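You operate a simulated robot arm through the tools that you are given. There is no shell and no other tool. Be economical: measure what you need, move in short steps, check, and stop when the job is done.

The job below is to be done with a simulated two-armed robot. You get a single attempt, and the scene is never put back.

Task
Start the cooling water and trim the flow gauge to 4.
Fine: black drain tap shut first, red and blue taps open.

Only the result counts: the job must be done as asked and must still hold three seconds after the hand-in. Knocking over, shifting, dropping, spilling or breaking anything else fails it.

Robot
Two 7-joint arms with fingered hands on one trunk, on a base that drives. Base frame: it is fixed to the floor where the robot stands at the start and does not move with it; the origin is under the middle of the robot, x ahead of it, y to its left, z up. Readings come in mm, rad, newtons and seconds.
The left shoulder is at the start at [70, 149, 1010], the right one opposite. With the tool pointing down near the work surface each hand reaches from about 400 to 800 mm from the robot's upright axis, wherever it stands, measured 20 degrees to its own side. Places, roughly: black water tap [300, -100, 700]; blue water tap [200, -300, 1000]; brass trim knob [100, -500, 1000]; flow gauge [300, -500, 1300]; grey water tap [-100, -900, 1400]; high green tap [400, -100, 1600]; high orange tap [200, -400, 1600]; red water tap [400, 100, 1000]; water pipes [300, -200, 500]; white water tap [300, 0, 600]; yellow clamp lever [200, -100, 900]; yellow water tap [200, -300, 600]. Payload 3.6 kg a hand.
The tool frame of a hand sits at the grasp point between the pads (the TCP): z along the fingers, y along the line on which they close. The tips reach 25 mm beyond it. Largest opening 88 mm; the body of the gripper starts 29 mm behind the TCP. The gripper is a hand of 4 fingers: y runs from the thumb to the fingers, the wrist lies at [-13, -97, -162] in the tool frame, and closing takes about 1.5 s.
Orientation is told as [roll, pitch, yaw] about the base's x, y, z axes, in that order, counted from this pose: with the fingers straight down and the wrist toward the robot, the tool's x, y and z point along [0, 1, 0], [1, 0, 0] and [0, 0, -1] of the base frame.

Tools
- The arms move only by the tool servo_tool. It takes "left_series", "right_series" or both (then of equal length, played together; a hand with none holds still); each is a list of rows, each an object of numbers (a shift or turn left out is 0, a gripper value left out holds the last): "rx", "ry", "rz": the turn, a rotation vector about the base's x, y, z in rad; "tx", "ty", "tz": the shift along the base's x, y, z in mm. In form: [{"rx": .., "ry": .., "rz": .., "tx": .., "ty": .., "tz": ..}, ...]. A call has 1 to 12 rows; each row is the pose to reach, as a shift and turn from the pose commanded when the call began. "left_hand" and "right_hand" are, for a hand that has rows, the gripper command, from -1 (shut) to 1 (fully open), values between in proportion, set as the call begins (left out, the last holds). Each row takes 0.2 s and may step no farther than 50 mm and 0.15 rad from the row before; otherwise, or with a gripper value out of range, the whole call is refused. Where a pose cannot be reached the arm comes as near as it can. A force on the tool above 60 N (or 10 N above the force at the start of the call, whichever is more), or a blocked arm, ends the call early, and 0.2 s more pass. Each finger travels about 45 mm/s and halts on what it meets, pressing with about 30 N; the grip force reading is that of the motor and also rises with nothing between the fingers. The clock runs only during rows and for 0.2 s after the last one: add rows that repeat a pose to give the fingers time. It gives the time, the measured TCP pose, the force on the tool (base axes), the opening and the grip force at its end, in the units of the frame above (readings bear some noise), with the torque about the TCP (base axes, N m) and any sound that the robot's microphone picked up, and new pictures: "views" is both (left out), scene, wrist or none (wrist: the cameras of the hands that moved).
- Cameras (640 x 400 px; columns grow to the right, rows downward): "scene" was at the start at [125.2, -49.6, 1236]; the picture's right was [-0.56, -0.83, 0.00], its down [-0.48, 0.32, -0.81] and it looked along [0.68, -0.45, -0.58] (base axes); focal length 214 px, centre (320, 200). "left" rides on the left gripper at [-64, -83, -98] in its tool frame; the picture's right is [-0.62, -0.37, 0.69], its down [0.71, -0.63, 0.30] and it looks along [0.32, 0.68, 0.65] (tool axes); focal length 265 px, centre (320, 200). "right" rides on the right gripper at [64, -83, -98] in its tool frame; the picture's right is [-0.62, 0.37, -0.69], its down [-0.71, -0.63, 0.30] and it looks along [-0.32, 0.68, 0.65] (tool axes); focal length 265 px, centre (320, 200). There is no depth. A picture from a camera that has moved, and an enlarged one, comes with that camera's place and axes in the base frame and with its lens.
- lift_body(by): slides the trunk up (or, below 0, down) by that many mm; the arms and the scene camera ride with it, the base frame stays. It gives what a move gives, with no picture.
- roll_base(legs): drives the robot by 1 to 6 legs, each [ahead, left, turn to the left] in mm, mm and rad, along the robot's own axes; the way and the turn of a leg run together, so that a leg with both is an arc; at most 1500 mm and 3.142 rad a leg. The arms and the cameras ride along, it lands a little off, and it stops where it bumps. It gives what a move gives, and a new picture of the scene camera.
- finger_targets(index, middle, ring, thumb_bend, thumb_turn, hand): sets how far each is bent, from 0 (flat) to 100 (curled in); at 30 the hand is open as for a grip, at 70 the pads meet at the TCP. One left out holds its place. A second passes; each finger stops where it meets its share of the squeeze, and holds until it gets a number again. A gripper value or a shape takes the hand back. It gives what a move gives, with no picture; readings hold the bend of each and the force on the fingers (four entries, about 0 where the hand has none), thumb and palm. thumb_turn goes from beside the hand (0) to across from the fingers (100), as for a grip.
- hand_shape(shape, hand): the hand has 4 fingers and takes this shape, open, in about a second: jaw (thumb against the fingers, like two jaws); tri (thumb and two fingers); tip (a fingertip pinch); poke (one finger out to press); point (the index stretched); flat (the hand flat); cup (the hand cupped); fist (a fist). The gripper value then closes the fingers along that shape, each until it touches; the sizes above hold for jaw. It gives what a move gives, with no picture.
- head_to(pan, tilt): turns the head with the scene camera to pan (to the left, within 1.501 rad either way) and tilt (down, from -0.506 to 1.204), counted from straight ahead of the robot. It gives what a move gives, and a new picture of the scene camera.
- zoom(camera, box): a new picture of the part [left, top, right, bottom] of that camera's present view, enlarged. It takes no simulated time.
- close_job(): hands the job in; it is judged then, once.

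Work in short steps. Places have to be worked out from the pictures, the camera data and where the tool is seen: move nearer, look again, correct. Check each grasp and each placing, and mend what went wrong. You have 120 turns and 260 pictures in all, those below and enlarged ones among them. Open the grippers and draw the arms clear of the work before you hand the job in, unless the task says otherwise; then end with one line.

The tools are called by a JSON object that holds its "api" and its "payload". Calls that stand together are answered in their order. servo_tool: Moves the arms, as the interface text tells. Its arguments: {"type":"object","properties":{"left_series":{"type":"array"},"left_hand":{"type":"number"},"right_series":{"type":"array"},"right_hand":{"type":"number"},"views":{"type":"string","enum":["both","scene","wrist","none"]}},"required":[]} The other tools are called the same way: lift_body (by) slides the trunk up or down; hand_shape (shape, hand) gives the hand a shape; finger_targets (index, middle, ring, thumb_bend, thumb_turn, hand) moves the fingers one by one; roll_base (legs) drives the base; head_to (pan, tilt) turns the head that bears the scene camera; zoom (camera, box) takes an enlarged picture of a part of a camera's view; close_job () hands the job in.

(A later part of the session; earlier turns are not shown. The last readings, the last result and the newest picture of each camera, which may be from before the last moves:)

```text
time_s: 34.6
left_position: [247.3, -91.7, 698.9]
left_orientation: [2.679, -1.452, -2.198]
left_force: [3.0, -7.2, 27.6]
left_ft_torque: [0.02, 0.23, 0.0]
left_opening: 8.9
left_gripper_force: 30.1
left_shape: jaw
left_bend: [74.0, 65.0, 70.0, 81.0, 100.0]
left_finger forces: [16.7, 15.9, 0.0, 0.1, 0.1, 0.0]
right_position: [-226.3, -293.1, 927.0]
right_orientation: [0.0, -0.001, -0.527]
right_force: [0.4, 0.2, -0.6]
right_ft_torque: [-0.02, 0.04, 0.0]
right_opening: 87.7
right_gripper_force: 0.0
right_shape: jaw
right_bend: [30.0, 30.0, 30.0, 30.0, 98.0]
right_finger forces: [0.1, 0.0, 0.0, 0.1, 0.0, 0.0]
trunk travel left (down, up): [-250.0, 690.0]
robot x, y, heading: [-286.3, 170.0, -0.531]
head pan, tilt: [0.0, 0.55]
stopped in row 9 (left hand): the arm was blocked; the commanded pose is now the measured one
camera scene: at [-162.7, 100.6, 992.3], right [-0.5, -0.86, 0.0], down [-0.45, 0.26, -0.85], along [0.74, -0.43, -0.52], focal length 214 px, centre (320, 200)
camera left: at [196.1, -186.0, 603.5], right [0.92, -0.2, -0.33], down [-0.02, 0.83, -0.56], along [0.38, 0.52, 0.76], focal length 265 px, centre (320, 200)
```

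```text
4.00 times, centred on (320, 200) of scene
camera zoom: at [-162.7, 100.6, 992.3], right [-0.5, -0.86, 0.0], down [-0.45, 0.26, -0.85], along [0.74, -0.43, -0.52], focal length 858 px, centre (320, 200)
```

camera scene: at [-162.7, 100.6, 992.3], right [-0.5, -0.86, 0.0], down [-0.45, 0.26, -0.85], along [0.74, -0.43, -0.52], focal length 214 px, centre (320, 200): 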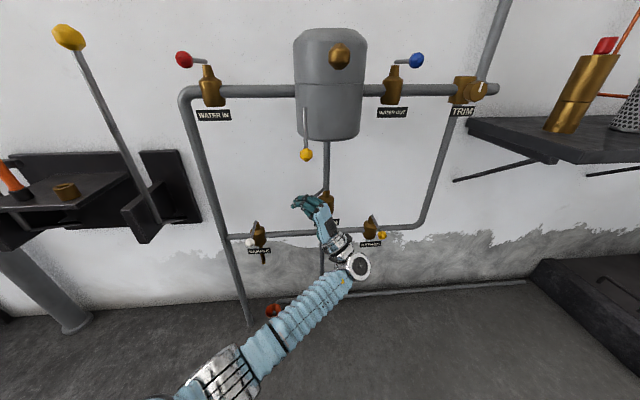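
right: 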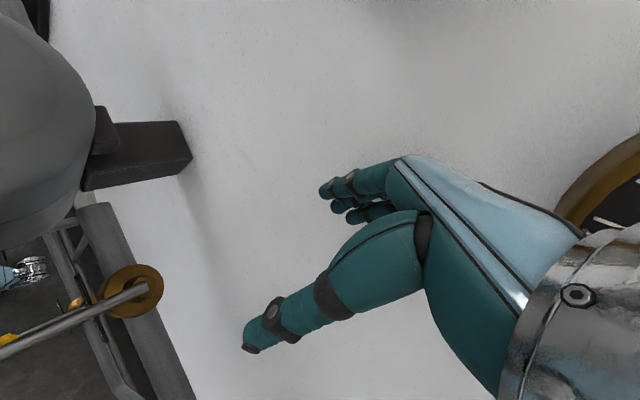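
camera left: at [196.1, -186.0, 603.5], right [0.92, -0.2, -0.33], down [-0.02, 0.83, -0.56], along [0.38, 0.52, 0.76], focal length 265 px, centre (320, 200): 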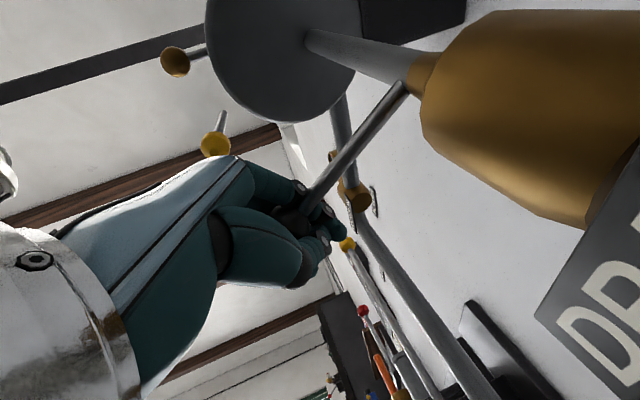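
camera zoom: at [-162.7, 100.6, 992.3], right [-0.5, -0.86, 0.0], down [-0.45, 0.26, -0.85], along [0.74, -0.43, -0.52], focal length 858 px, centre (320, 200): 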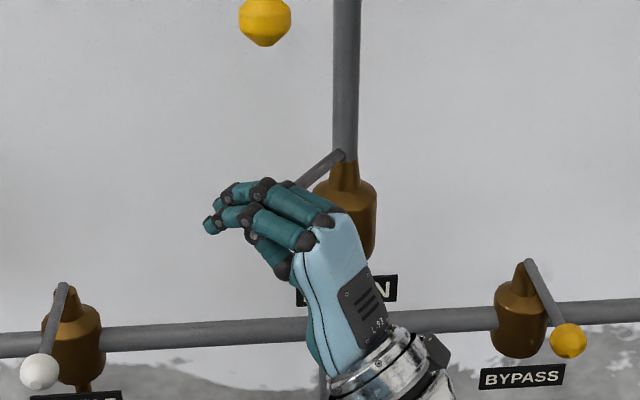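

The arm blocked at about 50° of lever travel, which is a wrist limit. I'll release, back off along the hand, and untwist it, then push the lever the rest of the way from its left side.

{"api": "servo_tool", "payload": {"left_series": [{}, {}, {}, {}, {}, {}, {}, {}], "left_hand": 1, "views": "none"}}

{"api": "servo_tool", "payload": {"left_series": [{"tx": -25, "ty": -8}, {"tx": -50, "ty": -15}, {"tx": -75, "ty": -20}, {"tx": -95, "ty": -20}], "views": "both"}}

```text
time_s: 36.4
left_position: [250.0, -90.8, 691.8]
left_orientation: [2.54, -1.458, -2.056]
left_force: [-0.5, 0.3, 0.9]
left_ft_torque: [0.01, 0.0, 0.02]
left_opening: 87.6
left_gripper_force: 0.1
left_shape: jaw
left_bend: [30.0, 30.0, 30.0, 30.0, 98.0]
left_finger forces: [0.1, 0.1, 0.0, 0.0, 0.1, 0.0]
right_position: [-224.8, -293.6, 927.7]
right_orientation: [0.002, -0.002, -0.526]
right_force: [0.4, -0.3, 0.8]
right_ft_torque: [-0.02, 0.01, -0.04]
right_opening: 87.8
right_gripper_force: 0.1
right_shape: jaw
right_bend: [30.0, 30.0, 30.0, 30.0, 98.0]
right_finger forces: [0.0, 0.0, 0.1, 0.0, 0.0, 0.0]
trunk travel left (down, up): [-250.0, 690.0]
robot x, y, heading: [-288.2, 171.6, -0.527]
head pan, tilt: [0.0, 0.55]
```

```text
time_s: 37.6
left_position: [185.5, -91.2, 689.1]
left_orientation: [2.707, -1.401, -2.157]
left_force: [-0.9, 0.1, 0.2]
left_ft_torque: [0.0, 0.03, 0.01]
left_opening: 87.5
left_gripper_force: 0.0
left_shape: jaw
left_bend: [30.0, 30.0, 30.0, 30.0, 98.0]
left_finger forces: [0.1, 0.1, 0.1, 0.0, 0.1, 0.1]
right_position: [-224.8, -294.7, 927.3]
right_orientation: [-0.001, 0.0, -0.524]
right_force: [0.9, -0.4, -0.5]
right_ft_torque: [-0.01, 0.0, -0.01]
right_opening: 87.7
right_gripper_force: 0.0
right_shape: jaw
right_bend: [30.0, 30.0, 30.0, 30.0, 98.0]
right_finger forces: [0.0, 0.0, 0.1, 0.0, 0.1, 0.0]
trunk travel left (down, up): [-250.0, 690.0]
robot x, y, heading: [-282.2, 170.2, -0.522]
head pan, tilt: [0.0, 0.55]
stopped in row 4 (left hand): the arm was blocked; the commanded pose is now the measured one
camera scene: at [-161.1, 99.9, 992.2], right [-0.5, -0.86, 0.0], down [-0.45, 0.26, -0.85], along [0.74, -0.43, -0.52], focal length 214 px, centre (320, 200)
camera left: at [144.0, -184.3, 589.6], right [0.95, -0.12, -0.3], down [-0.06, 0.85, -0.52], along [0.32, 0.51, 0.8], focal length 265 px, centre (320, 200)
```

scene: 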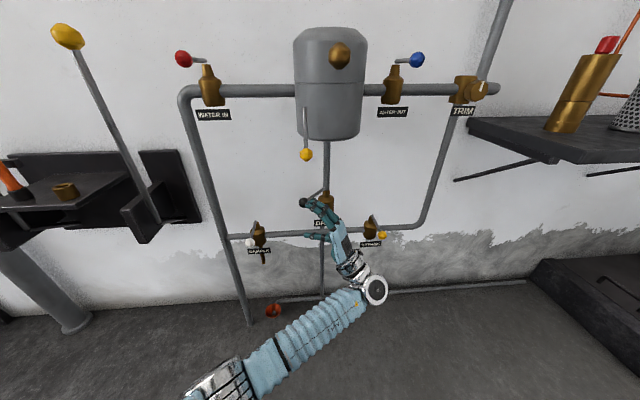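
left: 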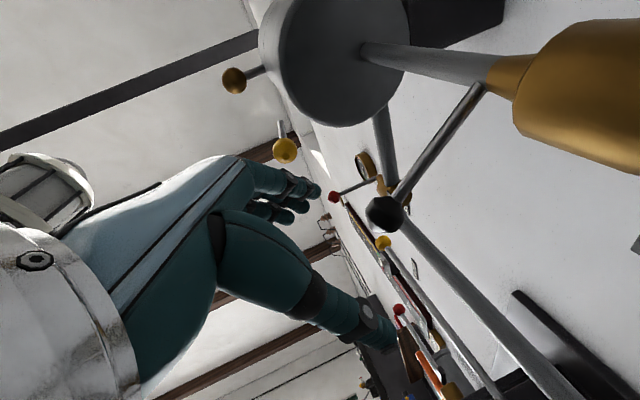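

The hand is free of the knob. I'll turn it back to face the wall and shift it left of the lever.

{"api": "servo_tool", "payload": {"left_series": [{"tx": -5, "ty": 8, "rz": -0.13}, {"tx": -10, "ty": 20, "rz": -0.26}, {"tx": -10, "ty": 40, "rz": -0.39}, {"tx": -5, "ty": 60, "rz": -0.52}, {"tx": 0, "ty": 80, "rz": -0.65}, {"tx": 4, "ty": 97, "rz": -0.78}, {"tx": 4, "ty": 97, "rz": -0.88}], "views": "both"}}

{"api": "zoom", "payload": {"camera": "scene", "box": [220, 130, 380, 230]}}

```text
time_s: 39.2
left_position: [186.6, 4.0, 692.7]
left_orientation: [2.706, -1.406, -3.043]
left_force: [-0.9, -0.6, 0.0]
left_ft_torque: [0.0, -0.01, 0.0]
left_opening: 87.3
left_gripper_force: 0.2
left_shape: jaw
left_bend: [30.0, 30.0, 30.0, 30.0, 98.0]
left_finger forces: [0.0, 0.1, 0.1, 0.0, 0.0, 0.0]
right_position: [-224.8, -294.1, 927.5]
right_orientation: [0.0, 0.0, -0.524]
right_force: [0.2, -0.3, -0.1]
right_ft_torque: [0.01, 0.0, 0.02]
right_opening: 87.5
right_gripper_force: 0.0
right_shape: jaw
right_bend: [30.0, 30.0, 30.0, 30.0, 98.0]
right_finger forces: [0.0, 0.1, 0.1, 0.0, 0.0, 0.0]
trunk travel left (down, up): [-250.0, 690.0]
robot x, y, heading: [-288.5, 169.3, -0.525]
head pan, tilt: [0.0, 0.55]
camera scene: at [-161.3, 99.8, 992.2], right [-0.5, -0.86, 0.0], down [-0.45, 0.26, -0.85], along [0.74, -0.43, -0.52], focal length 214 px, centre (320, 200)
camera left: at [88.5, -22.5, 591.4], right [0.5, -0.81, -0.3], down [0.62, 0.58, -0.53], along [0.6, 0.08, 0.79], focal length 265 px, centre (320, 200)
```

scene: 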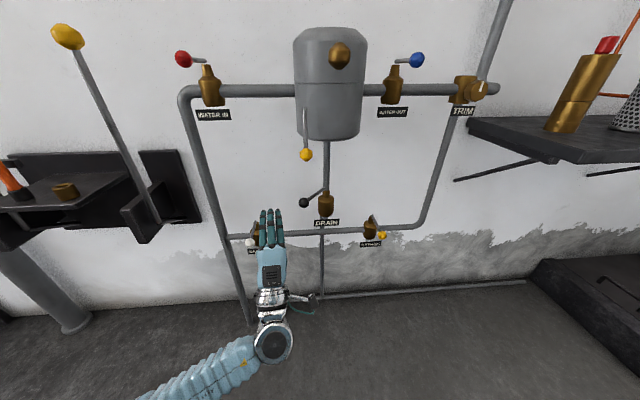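
left: 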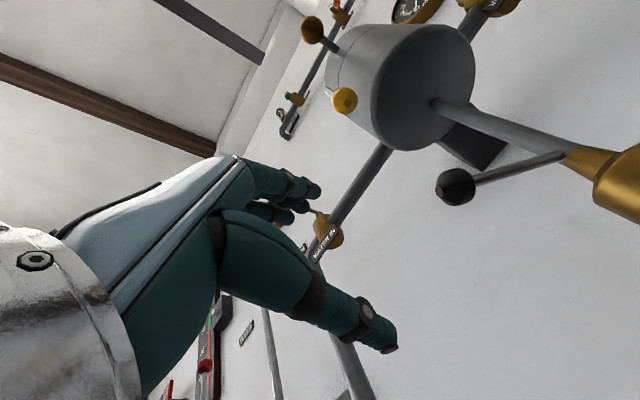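

```text
4.00 times, centred on (300, 180) of scene
camera zoom: at [-161.3, 99.8, 992.2], right [-0.5, -0.86, 0.0], down [-0.45, 0.26, -0.85], along [0.74, -0.43, -0.52], focal length 858 px, centre (400, 280)
```

zoom: 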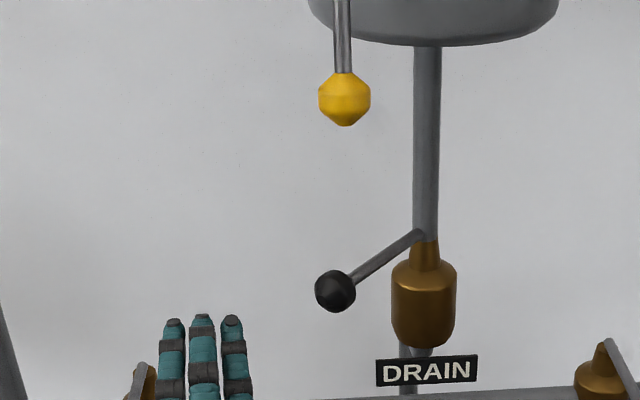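

The black knob is now at u 264, v -20, about 53° round. I'll shut the hand, raise it to lever height and advance beside the lever on its left.

{"api": "servo_tool", "payload": {"left_series": [{"tz": 10}, {"tz": 17}, {"tz": 17}, {"tz": 17}, {"tz": 17}, {"tz": 17}, {"tx": 40, "ty": -18, "tz": 17}, {"tx": 85, "ty": -38, "tz": 17}, {"tx": 85, "ty": -38, "tz": 17}], "left_hand": -1, "views": "both"}}

{"api": "zoom", "payload": {"camera": "scene", "box": [220, 130, 380, 230]}}

```text
time_s: 41.2
left_position: [271.7, -33.8, 707.7]
left_orientation: [2.711, -1.405, -3.04]
left_force: [0.3, 0.4, -0.8]
left_ft_torque: [0.05, 0.02, 0.04]
left_opening: 0.1
left_gripper_force: 29.2
left_shape: jaw
left_bend: [70.0, 70.0, 70.0, 39.0, 100.0]
left_finger forces: [0.0, 0.1, 0.0, 0.0, 0.0, 0.0]
right_position: [-224.1, -293.9, 926.2]
right_orientation: [0.001, 0.0, -0.526]
right_force: [0.2, 0.5, -0.1]
right_ft_torque: [-0.03, 0.02, 0.01]
right_opening: 87.8
right_gripper_force: 0.1
right_shape: jaw
right_bend: [30.0, 30.0, 30.0, 30.0, 98.0]
right_finger forces: [0.0, 0.0, 0.0, 0.0, 0.1, 0.1]
trunk travel left (down, up): [-250.0, 690.0]
robot x, y, heading: [-282.7, 168.5, -0.528]
head pan, tilt: [0.0, 0.55]
camera scene: at [-161.5, 100.0, 992.2], right [-0.5, -0.86, 0.0], down [-0.45, 0.26, -0.85], along [0.74, -0.43, -0.52], focal length 214 px, centre (320, 200)
camera left: at [173.0, -60.5, 607.3], right [0.51, -0.81, -0.3], down [0.62, 0.58, -0.53], along [0.6, 0.08, 0.79], focal length 265 px, centre (320, 200)
```

scene: 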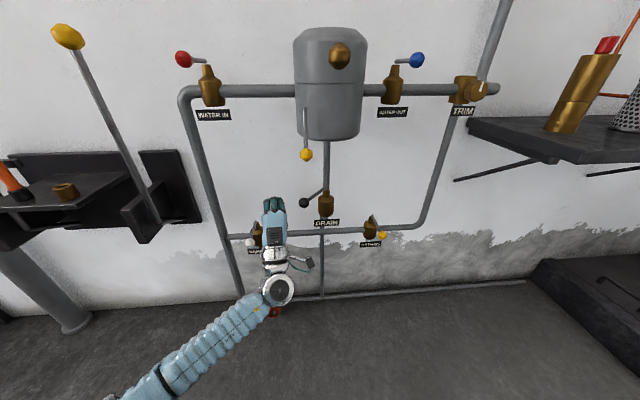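
left: 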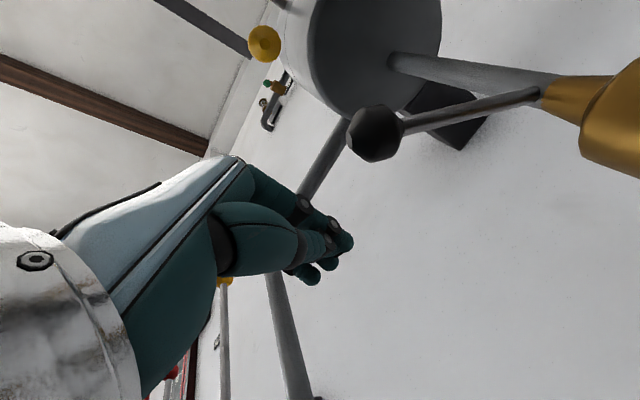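

```text
4.00 times, centred on (300, 180) of scene
camera zoom: at [-161.5, 100.0, 992.2], right [-0.5, -0.86, 0.0], down [-0.45, 0.26, -0.85], along [0.74, -0.43, -0.52], focal length 858 px, centre (400, 280)
```

zoom: 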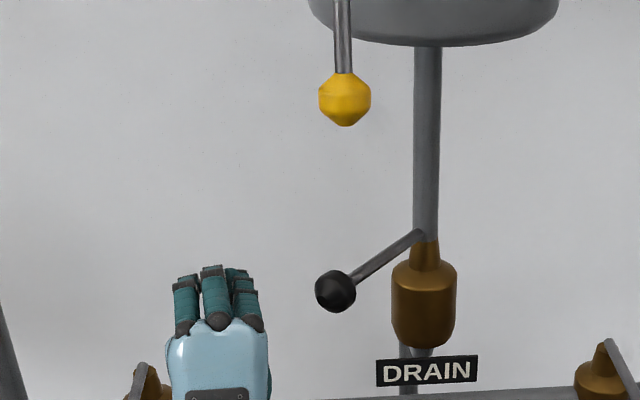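

The hand is left of the knob with about 35 mm to spare. I'll push right along +v, about 88 mm, in small rows.

{"api": "servo_tool", "payload": {"left_series": [{"tx": -6, "ty": -14}, {"tx": -12, "ty": -27}, {"tx": -17, "ty": -36}, {"tx": -21, "ty": -45}, {"tx": -25, "ty": -54}, {"tx": -29, "ty": -63}, {"tx": -33, "ty": -72}, {"tx": -37, "ty": -80}], "views": "both"}}

{"api": "zoom", "payload": {"camera": "scene", "box": [220, 130, 380, 230]}}

```text
time_s: 43.0
left_position: [235.2, -114.3, 707.8]
left_orientation: [2.704, -1.404, -3.035]
left_force: [-0.3, 2.2, 1.4]
left_ft_torque: [-0.04, 0.01, -0.07]
left_opening: 0.0
left_gripper_force: 29.4
left_shape: jaw
left_bend: [70.0, 70.0, 70.0, 40.0, 100.0]
left_finger forces: [1.3, 0.0, 0.0, 0.0, 0.0, 0.0]
right_position: [-225.7, -294.4, 927.5]
right_orientation: [0.0, 0.0, -0.527]
right_force: [0.5, 0.4, 0.9]
right_ft_torque: [-0.01, 0.02, 0.02]
right_opening: 87.8
right_gripper_force: 0.2
right_shape: jaw
right_bend: [30.0, 30.0, 30.0, 30.0, 98.0]
right_finger forces: [0.0, 0.0, 0.1, 0.0, 0.0, 0.0]
trunk travel left (down, up): [-250.0, 690.0]
robot x, y, heading: [-284.4, 173.2, -0.531]
head pan, tilt: [0.0, 0.55]
camera scene: at [-161.4, 99.8, 992.2], right [-0.5, -0.86, 0.0], down [-0.45, 0.26, -0.85], along [0.74, -0.43, -0.52], focal length 214 px, centre (320, 200)
camera left: at [137.0, -140.3, 607.1], right [0.51, -0.81, -0.3], down [0.62, 0.59, -0.53], along [0.6, 0.08, 0.8], focal length 265 px, centre (320, 200)
```

scene: 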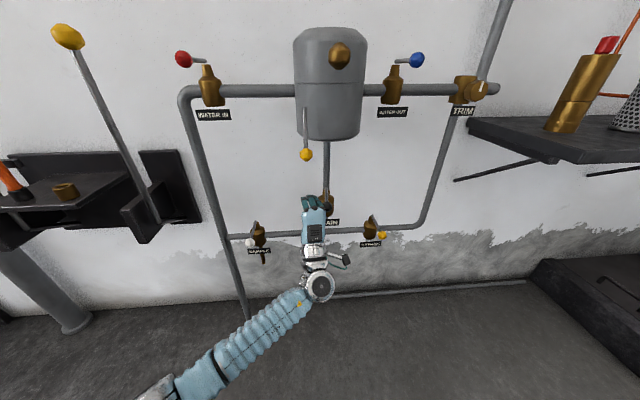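
left: 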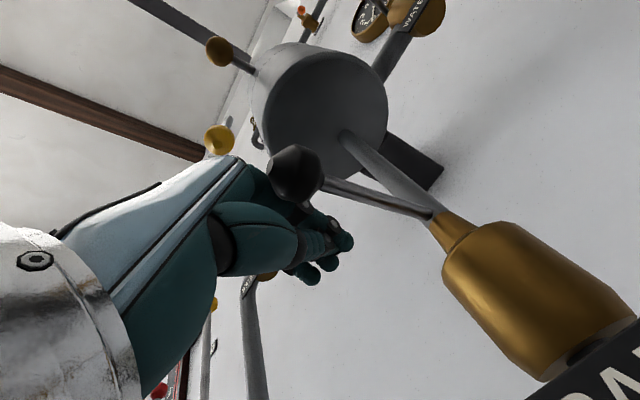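

```text
4.00 times, centred on (300, 180) of scene
camera zoom: at [-161.4, 99.8, 992.2], right [-0.5, -0.86, 0.0], down [-0.45, 0.26, -0.85], along [0.74, -0.43, -0.52], focal length 858 px, centre (400, 280)
```

zoom: 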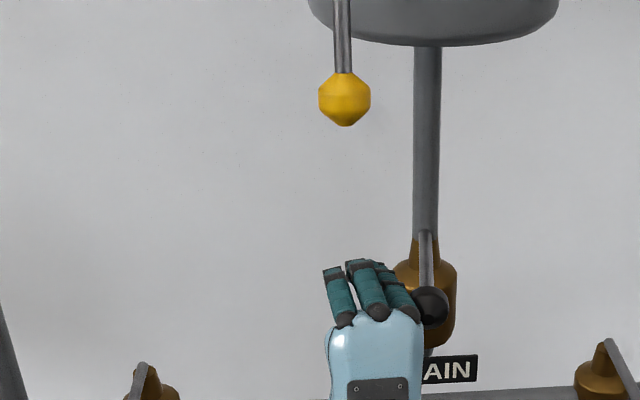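

The black lever is nearly square to the pipe and needs about 10° more. I'll push on gently to its stop.

{"api": "servo_tool", "payload": {"left_series": [{"tx": -2, "ty": -4.5}, {"tx": -4, "ty": -9}, {"tx": -6, "ty": -13.5}, {"tx": -8, "ty": -18}, {"tx": -10, "ty": -22}], "views": "none"}}

{"api": "zoom", "payload": {"camera": "scene", "box": [220, 130, 420, 255]}}

```text
time_s: 44.2
left_position: [230.1, -127.1, 711.1]
left_orientation: [2.799, -1.408, -3.12]
left_force: [9.9, 39.0, 4.1]
left_ft_torque: [-0.41, 0.21, -1.32]
left_opening: 0.0
left_gripper_force: 29.7
left_shape: jaw
left_bend: [70.0, 70.0, 70.0, 40.0, 100.0]
left_finger forces: [35.2, 0.0, 0.0, 0.0, 0.1, 0.0]
right_position: [-223.4, -289.7, 929.6]
right_orientation: [-0.003, -0.001, -0.524]
right_force: [-0.4, 0.0, 1.1]
right_ft_torque: [0.02, 0.0, 0.01]
right_opening: 87.8
right_gripper_force: 0.1
right_shape: jaw
right_bend: [30.0, 30.0, 30.0, 30.0, 98.0]
right_finger forces: [0.0, 0.1, 0.0, 0.1, 0.1, 0.0]
trunk travel left (down, up): [-250.0, 690.0]
robot x, y, heading: [-286.7, 167.9, -0.524]
head pan, tilt: [0.0, 0.55]
```

```text
3.20 times, centred on (320, 192) of scene
camera zoom: at [-160.3, 105.0, 992.5], right [-0.5, -0.86, 0.01], down [-0.45, 0.26, -0.85], along [0.74, -0.43, -0.52], focal length 686 px, centre (320, 224)
```

zoom: 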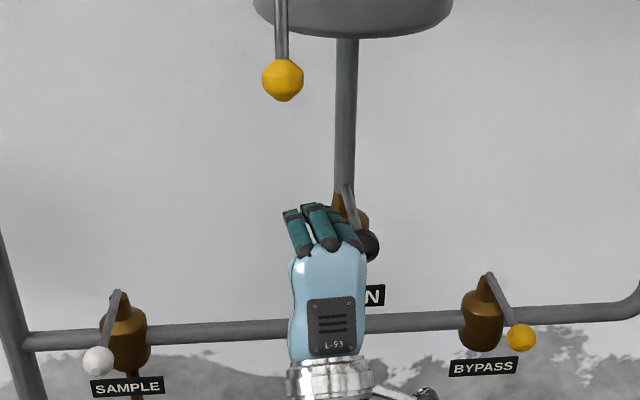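

The lever met its stop at 39 N and is square to the pipe, so the drain is shut. I'll move off to the left, back out to u 130 and v -130, then raise the trunk to the level of the red tap.

{"api": "servo_tool", "payload": {"left_series": [{"tx": 10, "ty": 22}, {"tx": 17, "ty": 45}, {"tx": -10, "ty": 75}, {"tx": -40, "ty": 105}, {"tx": -57, "ty": 145}, {"tx": -57, "ty": 185}, {"tx": -57, "ty": 185}], "views": "scene"}}

{"api": "zoom", "payload": {"camera": "scene", "box": [220, 130, 420, 255]}}

{"api": "lift_body", "payload": {"by": 300}}

{"api": "head_to", "payload": {"pan": 0.1, "tilt": 0.7}}

{"api": "zoom", "payload": {"camera": "scene", "box": [180, 80, 380, 205]}}

```text
time_s: 45.8
left_position: [166.9, 49.9, 709.3]
left_orientation: [2.706, -1.406, -3.039]
left_force: [0.1, -0.1, -0.3]
left_ft_torque: [0.02, -0.02, 0.03]
left_opening: 0.1
left_gripper_force: 29.8
left_shape: jaw
left_bend: [70.0, 70.0, 70.0, 41.0, 100.0]
left_finger forces: [0.0, 0.0, 0.1, 0.0, 0.0, 0.0]
right_position: [-225.1, -294.7, 926.4]
right_orientation: [-0.001, -0.001, -0.525]
right_force: [-0.4, -0.2, -0.4]
right_ft_torque: [0.01, -0.02, 0.0]
right_opening: 87.8
right_gripper_force: 0.1
right_shape: jaw
right_bend: [30.0, 30.0, 30.0, 30.0, 98.0]
right_finger forces: [0.0, 0.1, 0.1, 0.0, 0.0, 0.0]
trunk travel left (down, up): [-250.0, 690.0]
robot x, y, heading: [-285.1, 172.2, -0.527]
head pan, tilt: [0.0, 0.55]
camera scene: at [-161.2, 99.6, 992.2], right [-0.5, -0.86, 0.0], down [-0.45, 0.26, -0.85], along [0.74, -0.43, -0.52], focal length 214 px, centre (320, 200)
```

scene: 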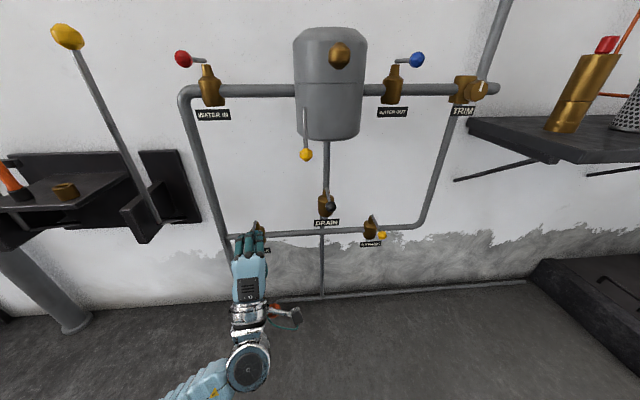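

```text
3.20 times, centred on (320, 192) of scene
camera zoom: at [-161.2, 99.6, 992.2], right [-0.5, -0.86, 0.0], down [-0.45, 0.26, -0.85], along [0.74, -0.43, -0.52], focal length 686 px, centre (320, 224)
```

zoom: 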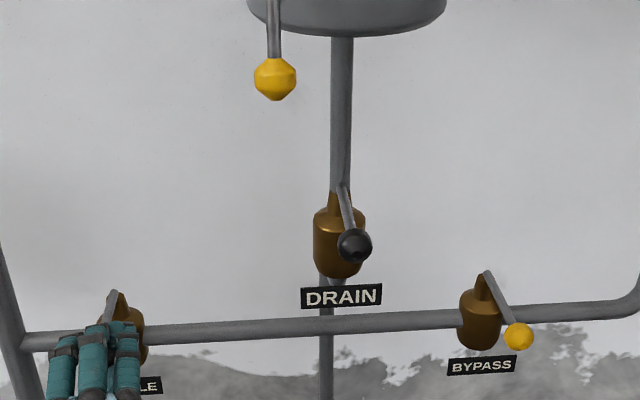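

```text
time_s: 48.8
left_position: [166.7, 49.8, 1009.4]
left_orientation: [2.705, -1.405, -3.037]
left_force: [-0.1, 0.2, -0.3]
left_ft_torque: [0.0, -0.02, 0.02]
left_opening: 0.0
left_gripper_force: 30.1
left_shape: jaw
left_bend: [70.0, 70.0, 70.0, 41.0, 100.0]
left_finger forces: [0.0, 0.1, 0.0, 0.0, 0.0, 0.1]
right_position: [-224.9, -292.6, 1227.2]
right_orientation: [-0.001, 0.0, -0.526]
right_force: [-0.6, 0.1, 0.2]
right_ft_torque: [-0.01, 0.0, 0.01]
right_opening: 87.5
right_gripper_force: 0.0
right_shape: jaw
right_bend: [30.0, 30.0, 30.0, 30.0, 98.0]
right_finger forces: [0.1, 0.0, 0.1, 0.1, 0.1, 0.0]
trunk travel left (down, up): [-550.0, 390.0]
robot x, y, heading: [-284.2, 173.5, -0.528]
head pan, tilt: [0.0, 0.55]
```

```text
time_s: 49.5
left_position: [168.0, 48.6, 1008.1]
left_orientation: [2.703, -1.405, -3.039]
left_force: [0.5, 0.2, 0.2]
left_ft_torque: [0.02, 0.0, 0.01]
left_opening: 0.0
left_gripper_force: 29.7
left_shape: jaw
left_bend: [70.0, 70.0, 70.0, 41.0, 100.0]
left_finger forces: [0.1, 0.1, 0.0, 0.1, 0.0, 0.1]
right_position: [-224.4, -294.1, 1226.9]
right_orientation: [-0.002, 0.0, -0.525]
right_force: [-0.4, 1.0, 0.0]
right_ft_torque: [0.0, -0.03, -0.01]
right_opening: 87.8
right_gripper_force: 0.0
right_shape: jaw
right_bend: [30.0, 30.0, 30.0, 30.0, 98.0]
right_finger forces: [0.1, 0.0, 0.0, 0.1, 0.0, 0.1]
trunk travel left (down, up): [-550.0, 390.0]
robot x, y, heading: [-281.8, 171.9, -0.525]
head pan, tilt: [0.099, 0.7]
camera scene: at [-161.7, 109.7, 1279.1], right [-0.42, -0.91, 0.0], down [-0.59, 0.27, -0.77], along [0.7, -0.32, -0.64], focal length 214 px, centre (320, 200)
```

scene: 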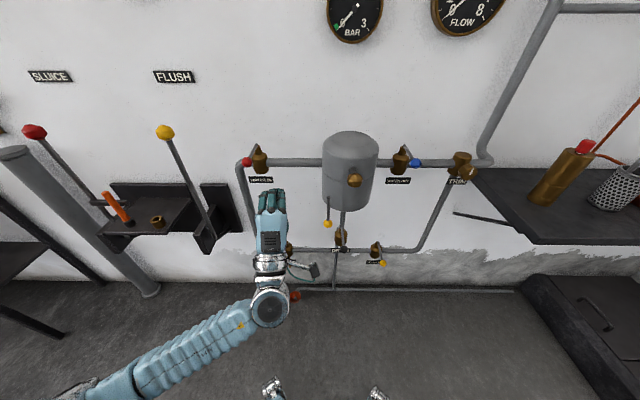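

```text
3.20 times, centred on (280, 142) of scene
camera zoom: at [-161.7, 109.7, 1279.1], right [-0.42, -0.91, 0.0], down [-0.59, 0.27, -0.77], along [0.7, -0.32, -0.64], focal length 686 px, centre (448, 384)
```

zoom: 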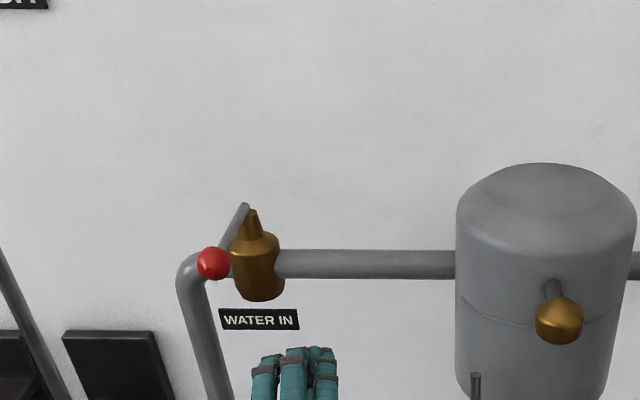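

The red knob is confirmed at u 270, v -213, z 1011. The shut hand is at v -115, and I'll advance it to the right of the red lever at u 275.

{"api": "servo_tool", "payload": {"left_series": [{"tx": 42, "ty": -19, "tz": 2}, {"tx": 84, "ty": -38, "tz": 4}, {"tx": 128, "ty": -59, "tz": 6}, {"tx": 128, "ty": -59, "tz": 6}], "views": "wrist"}}

{"api": "zoom", "payload": {"camera": "scene", "box": [200, 110, 360, 210]}}

```text
time_s: 50.5
left_position: [293.8, -10.9, 1013.5]
left_orientation: [2.712, -1.407, -3.047]
left_force: [0.5, 0.1, 0.1]
left_ft_torque: [0.0, 0.02, 0.02]
left_opening: 0.0
left_gripper_force: 30.0
left_shape: jaw
left_bend: [70.0, 70.0, 70.0, 41.0, 100.0]
left_finger forces: [0.0, 0.0, 0.0, 0.0, 0.0, 0.0]
right_position: [-224.7, -293.7, 1226.6]
right_orientation: [-0.001, 0.0, -0.525]
right_force: [-0.4, 0.1, -0.3]
right_ft_torque: [-0.01, 0.0, -0.01]
right_opening: 87.6
right_gripper_force: 0.1
right_shape: jaw
right_bend: [30.0, 30.0, 30.0, 30.0, 98.0]
right_finger forces: [0.0, 0.0, 0.0, 0.0, 0.0, 0.0]
trunk travel left (down, up): [-550.0, 390.0]
robot x, y, heading: [-286.3, 171.0, -0.532]
head pan, tilt: [0.099, 0.7]
camera left: at [195.8, -37.8, 913.9], right [0.51, -0.81, -0.3], down [0.62, 0.58, -0.53], along [0.6, 0.08, 0.79], focal length 265 px, centre (320, 200)
```

left: 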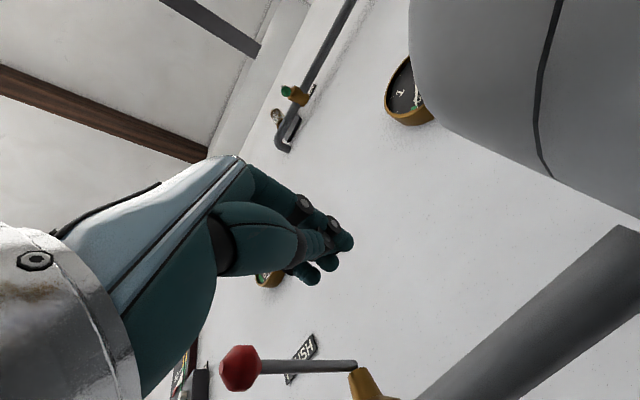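

```text
4.00 times, centred on (280, 160) of scene
camera zoom: at [-162.2, 110.4, 1279.2], right [-0.42, -0.91, 0.0], down [-0.59, 0.27, -0.77], along [0.7, -0.32, -0.64], focal length 858 px, centre (480, 360)
```

zoom: 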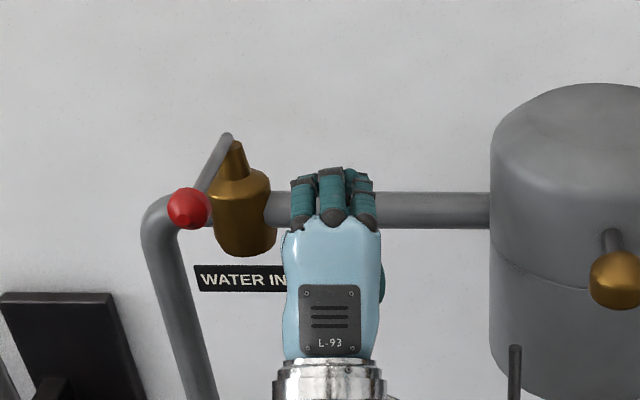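

There are about 50 mm between the fingers and the red lever. I'll push left along -v and watch the force to see whether it turns that way.

{"api": "servo_tool", "payload": {"left_series": [{"tx": 9, "ty": 20}, {"tx": 18, "ty": 39}, {"tx": 23, "ty": 49}, {"tx": 27, "ty": 58}, {"tx": 31, "ty": 67}, {"tx": 36, "ty": 74}], "views": "wrist"}}

{"api": "zoom", "payload": {"camera": "scene", "box": [180, 100, 340, 200]}}

```text
time_s: 51.9
left_position: [329.4, 65.6, 1015.5]
left_orientation: [2.713, -1.403, -3.049]
left_force: [0.7, -10.5, 5.2]
left_ft_torque: [0.06, -0.04, -0.13]
left_opening: 0.0
left_gripper_force: 30.2
left_shape: jaw
left_bend: [70.0, 70.0, 70.0, 41.0, 100.0]
left_finger forces: [0.0, 0.1, 4.4, 0.0, 8.6, 0.0]
right_position: [-224.9, -293.3, 1227.4]
right_orientation: [-0.002, -0.001, -0.525]
right_force: [-0.2, 0.6, -0.2]
right_ft_torque: [-0.03, -0.01, -0.02]
right_opening: 87.6
right_gripper_force: 0.1
right_shape: jaw
right_bend: [30.0, 30.0, 30.0, 30.0, 98.0]
right_finger forces: [0.0, 0.0, 0.1, 0.0, 0.0, 0.0]
trunk travel left (down, up): [-550.0, 390.0]
robot x, y, heading: [-283.3, 171.0, -0.525]
head pan, tilt: [0.099, 0.7]
camera left: at [232.5, 38.6, 915.1], right [0.51, -0.81, -0.3], down [0.62, 0.58, -0.53], along [0.6, 0.08, 0.8], focal length 265 px, centre (320, 200)
```

left: 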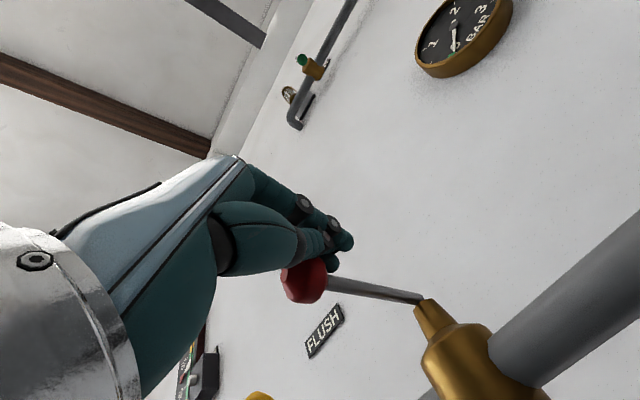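

```text
4.00 times, centred on (260, 150) of scene
camera zoom: at [-161.3, 111.5, 1279.2], right [-0.42, -0.91, 0.0], down [-0.59, 0.27, -0.77], along [0.7, -0.32, -0.64], focal length 858 px, centre (560, 400)
```

zoom: 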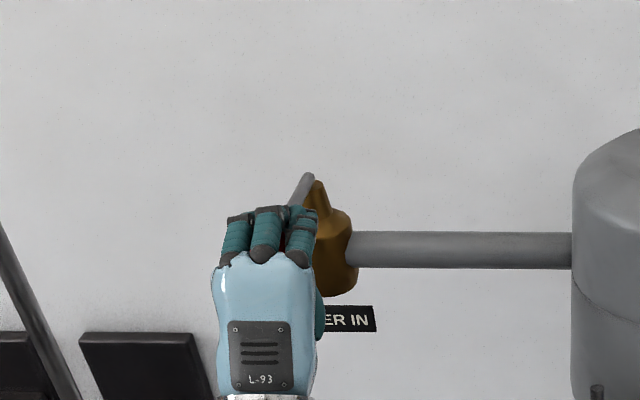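

The ring finger and thumb press on the red knob with about 10 N. I'll push 24 mm more to see whether it moves.

{"api": "servo_tool", "payload": {"left_series": [{"tx": 5, "ty": 7}, {"tx": 10, "ty": 14}, {"tx": 16, "ty": 21}], "views": "wrist"}}

{"api": "zoom", "payload": {"camera": "scene", "box": [180, 100, 340, 200]}}

```text
time_s: 52.7
left_position: [351.6, 90.0, 1012.2]
left_orientation: [2.714, -1.41, -3.041]
left_force: [-0.4, 0.8, 2.6]
left_ft_torque: [-0.03, 0.01, -0.05]
left_opening: 0.0
left_gripper_force: 30.0
left_shape: jaw
left_bend: [70.0, 70.0, 70.0, 73.0, 100.0]
left_finger forces: [0.1, 0.0, 0.0, 0.0, 0.0, 0.0]
right_position: [-223.0, -289.3, 1229.0]
right_orientation: [-0.003, 0.001, -0.526]
right_force: [0.6, 0.2, -0.1]
right_ft_torque: [-0.04, 0.04, 0.02]
right_opening: 87.9
right_gripper_force: 0.1
right_shape: jaw
right_bend: [30.0, 30.0, 30.0, 30.0, 98.0]
right_finger forces: [0.0, 0.1, 0.1, 0.0, 0.0, 0.0]
trunk travel left (down, up): [-550.0, 390.0]
robot x, y, heading: [-285.0, 167.7, -0.527]
head pan, tilt: [0.099, 0.7]
camera left: at [252.8, 62.9, 912.0], right [0.51, -0.8, -0.3], down [0.61, 0.59, -0.53], along [0.61, 0.08, 0.79], focal length 265 px, centre (320, 200)
```

left: 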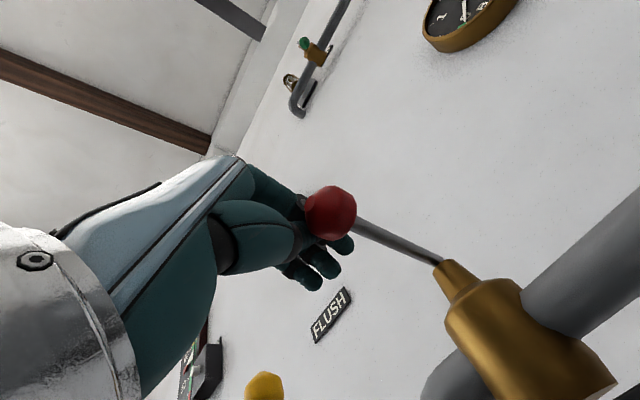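

```text
4.00 times, centred on (260, 150) of scene
camera zoom: at [-159.0, 113.7, 1278.9], right [-0.41, -0.91, 0.0], down [-0.59, 0.26, -0.76], along [0.69, -0.32, -0.64], focal length 858 px, centre (560, 400)
```

zoom: 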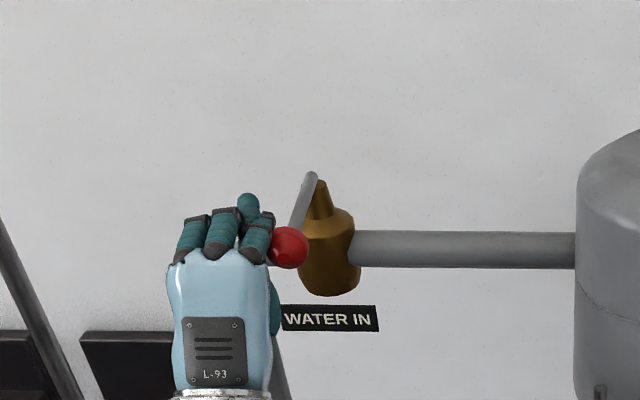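

The fingers slipped past the red knob, which now stands to the right of the hand and turned slightly right, so the left direction is stopped. The hand is now on its left side, and I'll push right along the arc.

{"api": "servo_tool", "payload": {"left_series": [{"tx": -2, "ty": -9}, {"tx": -3.3, "ty": -17.2}, {"tx": -3.3, "ty": -26}, {"tx": -2.9, "ty": -35}, {"tx": -1, "ty": -44}, {"tx": 1.8, "ty": -53.6}], "views": "wrist"}}

{"api": "zoom", "payload": {"camera": "scene", "box": [180, 100, 340, 200]}}

```text
time_s: 54.1
left_position: [346.9, 32.0, 1015.0]
left_orientation: [2.702, -1.406, -3.037]
left_force: [-0.5, 0.7, 1.3]
left_ft_torque: [-0.03, -0.01, -0.02]
left_opening: 0.0
left_gripper_force: 29.6
left_shape: jaw
left_bend: [70.0, 70.0, 70.0, 73.0, 100.0]
left_finger forces: [1.8, 0.0, 0.0, 0.1, 0.0, 0.0]
right_position: [-225.1, -294.1, 1226.7]
right_orientation: [0.0, 0.0, -0.525]
right_force: [0.5, 0.6, -0.1]
right_ft_torque: [0.01, 0.03, 0.0]
right_opening: 87.6
right_gripper_force: 0.0
right_shape: jaw
right_bend: [30.0, 30.0, 30.0, 30.0, 98.0]
right_finger forces: [0.0, 0.0, 0.0, 0.1, 0.0, 0.1]
trunk travel left (down, up): [-550.0, 390.0]
robot x, y, heading: [-281.3, 171.8, -0.52]
head pan, tilt: [0.099, 0.7]
camera left: at [249.9, 5.2, 914.5], right [0.51, -0.81, -0.3], down [0.62, 0.59, -0.53], along [0.6, 0.08, 0.8], focal length 265 px, centre (320, 200)
```

left: 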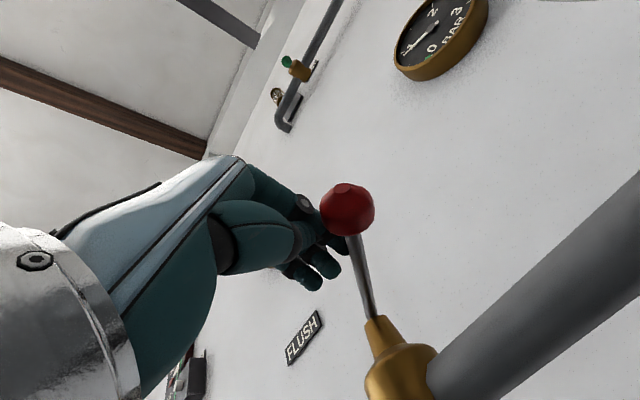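

```text
4.00 times, centred on (260, 150) of scene
camera zoom: at [-162.1, 109.8, 1279.1], right [-0.42, -0.91, 0.0], down [-0.59, 0.27, -0.77], along [0.7, -0.32, -0.64], focal length 858 px, centre (560, 400)
```

zoom: 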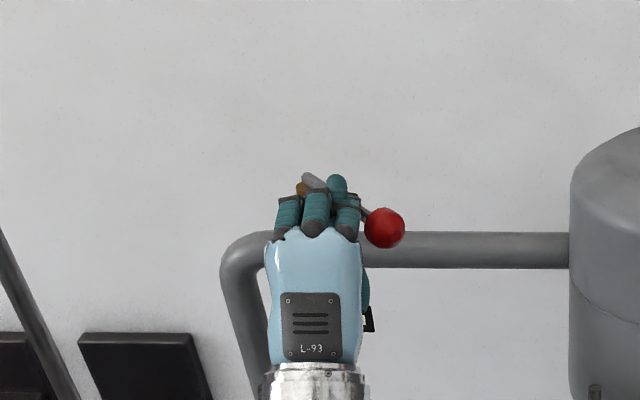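

The red lever turns right freely and is now about 46° open, with the pressure gauge rising. I'll back off and re-place the fingertips in front of the knob to push it toward the wall.

{"api": "servo_tool", "payload": {"left_series": [{"tx": -28, "ty": 15}, {"tx": -58, "ty": 28}, {"tx": -65, "ty": 10}, {"tx": -73, "ty": -8}, {"tx": -73, "ty": -8}], "views": "wrist"}}

{"api": "zoom", "payload": {"camera": "scene", "box": [180, 100, 340, 200]}}

```text
time_s: 55.3
left_position: [276.2, 24.8, 1014.1]
left_orientation: [2.706, -1.404, -3.036]
left_force: [-0.3, 0.7, -0.3]
left_ft_torque: [0.04, -0.02, -0.02]
left_opening: 0.1
left_gripper_force: 29.8
left_shape: jaw
left_bend: [70.0, 70.0, 70.0, 73.0, 100.0]
left_finger forces: [0.1, 0.0, 0.0, 0.1, 0.1, 0.0]
right_position: [-224.4, -293.1, 1226.8]
right_orientation: [0.0, 0.0, -0.524]
right_force: [1.0, 0.1, 0.3]
right_ft_torque: [-0.01, 0.02, 0.01]
right_opening: 87.5
right_gripper_force: 0.0
right_shape: jaw
right_bend: [30.0, 30.0, 30.0, 30.0, 98.0]
right_finger forces: [0.0, 0.1, 0.0, 0.1, 0.1, 0.0]
trunk travel left (down, up): [-550.0, 390.0]
robot x, y, heading: [-286.8, 169.6, -0.523]
head pan, tilt: [0.099, 0.7]
camera left: at [177.5, -2.3, 914.0], right [0.51, -0.81, -0.3], down [0.62, 0.59, -0.53], along [0.6, 0.08, 0.79], focal length 265 px, centre (320, 200)
```

left: 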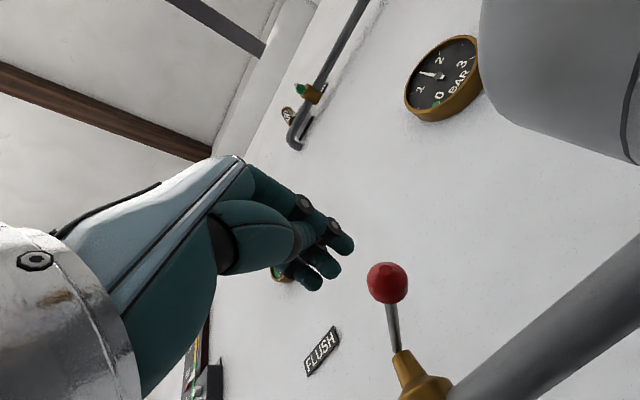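

```text
4.00 times, centred on (260, 150) of scene
camera zoom: at [-161.3, 110.4, 1279.1], right [-0.42, -0.91, 0.0], down [-0.59, 0.27, -0.77], along [0.7, -0.32, -0.64], focal length 858 px, centre (560, 400)
```

zoom: 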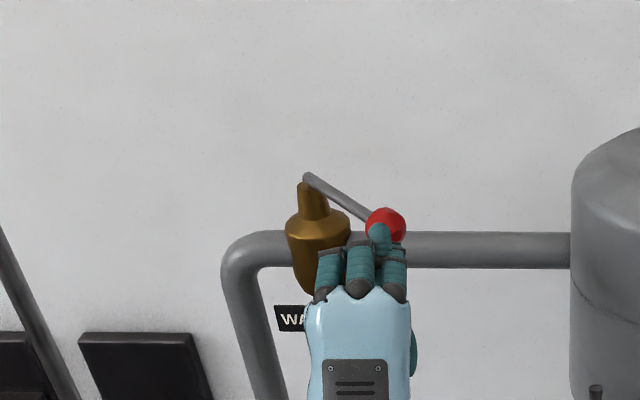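

The fingertips are right in front of the red knob. I'll push toward the wall with a slight drift right until the lever reaches its stop.

{"api": "servo_tool", "payload": {"left_series": [{"tx": 18, "ty": -8}, {"tx": 35, "ty": -19}, {"tx": 46.7, "ty": -30}, {"tx": 58, "ty": -41}, {"tx": 70, "ty": -51}, {"tx": 79, "ty": -56}], "views": "wrist"}}

{"api": "zoom", "payload": {"camera": "scene", "box": [180, 100, 340, 200]}}

```text
time_s: 56.7
left_position: [354.9, -32.2, 1014.3]
left_orientation: [2.705, -1.406, -3.039]
left_force: [-0.4, 0.1, 1.2]
left_ft_torque: [0.0, -0.02, -0.01]
left_opening: 0.0
left_gripper_force: 29.8
left_shape: jaw
left_bend: [70.0, 70.0, 70.0, 73.0, 100.0]
left_finger forces: [1.4, 0.0, 0.0, 0.0, 0.0, 0.0]
right_position: [-225.2, -294.6, 1227.6]
right_orientation: [0.0, 0.0, -0.526]
right_force: [0.1, -0.6, -0.3]
right_ft_torque: [-0.01, 0.0, -0.01]
right_opening: 87.6
right_gripper_force: 0.0
right_shape: jaw
right_bend: [30.0, 30.0, 30.0, 30.0, 98.0]
right_finger forces: [0.0, 0.1, 0.0, 0.0, 0.1, 0.1]
trunk travel left (down, up): [-550.0, 390.0]
robot x, y, heading: [-286.2, 174.0, -0.528]
head pan, tilt: [0.099, 0.7]
camera left: at [256.6, -58.8, 914.1], right [0.51, -0.81, -0.3], down [0.62, 0.58, -0.53], along [0.6, 0.08, 0.79], focal length 265 px, centre (320, 200)
```

left: 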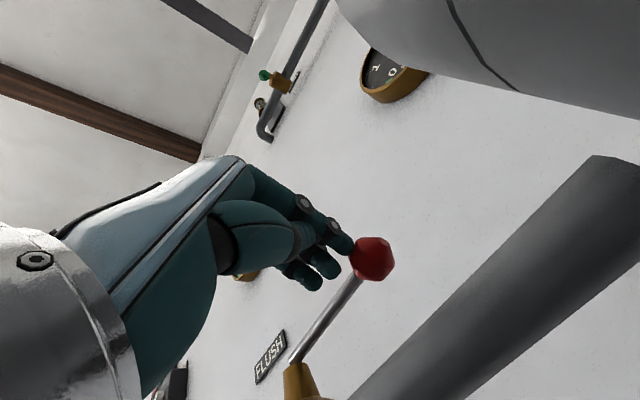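

```text
4.00 times, centred on (260, 150) of scene
camera zoom: at [-161.8, 109.7, 1279.1], right [-0.42, -0.91, 0.0], down [-0.59, 0.27, -0.77], along [0.7, -0.32, -0.64], focal length 858 px, centre (560, 400)
```

zoom: 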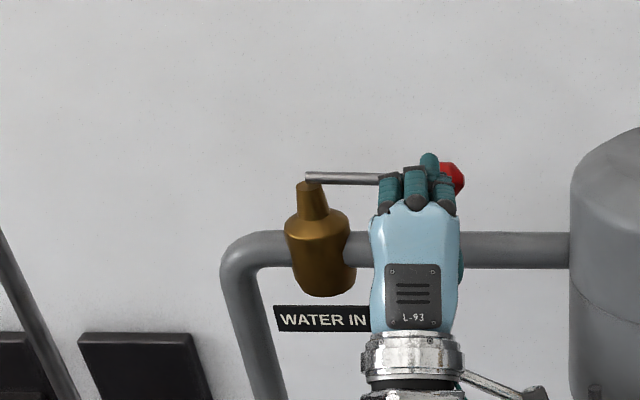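

The red lever is almost parallel to the pipe. I'll push a little further to its stop.

{"api": "servo_tool", "payload": {"left_series": [{"tx": 4, "ty": -2}, {"tx": 8, "ty": -4}, {"tx": 13, "ty": -6}, {"tx": 17, "ty": -8}], "views": "none"}}

{"api": "zoom", "payload": {"camera": "scene", "box": [180, 100, 340, 200]}}

```text
time_s: 57.7
left_position: [365.1, -38.5, 1021.2]
left_orientation: [2.743, -1.395, -3.079]
left_force: [-24.6, 11.4, 7.0]
left_ft_torque: [-0.06, -0.06, -0.1]
left_opening: 0.0
left_gripper_force: 30.0
left_shape: jaw
left_bend: [70.0, 70.0, 70.0, 73.0, 100.0]
left_finger forces: [23.6, 0.1, 0.0, 0.0, 0.0, 0.0]
right_position: [-231.7, -292.1, 1228.5]
right_orientation: [-0.001, -0.008, -0.524]
right_force: [0.4, -0.2, -0.1]
right_ft_torque: [-0.01, 0.01, 0.01]
right_opening: 87.6
right_gripper_force: 0.0
right_shape: jaw
right_bend: [30.0, 30.0, 30.0, 30.0, 98.0]
right_finger forces: [0.1, 0.0, 0.1, 0.1, 0.0, 0.0]
trunk travel left (down, up): [-550.0, 390.0]
robot x, y, heading: [-283.2, 171.7, -0.536]
head pan, tilt: [0.099, 0.7]
```

```text
4.00 times, centred on (260, 150) of scene
camera zoom: at [-169.2, 112.8, 1280.1], right [-0.42, -0.91, 0.0], down [-0.58, 0.27, -0.77], along [0.7, -0.32, -0.64], focal length 858 px, centre (560, 400)
```

zoom: 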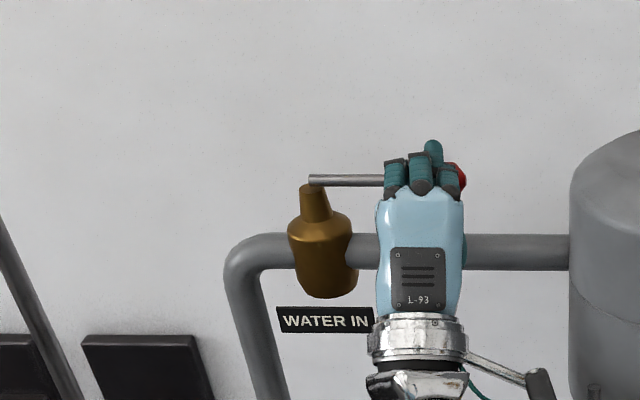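

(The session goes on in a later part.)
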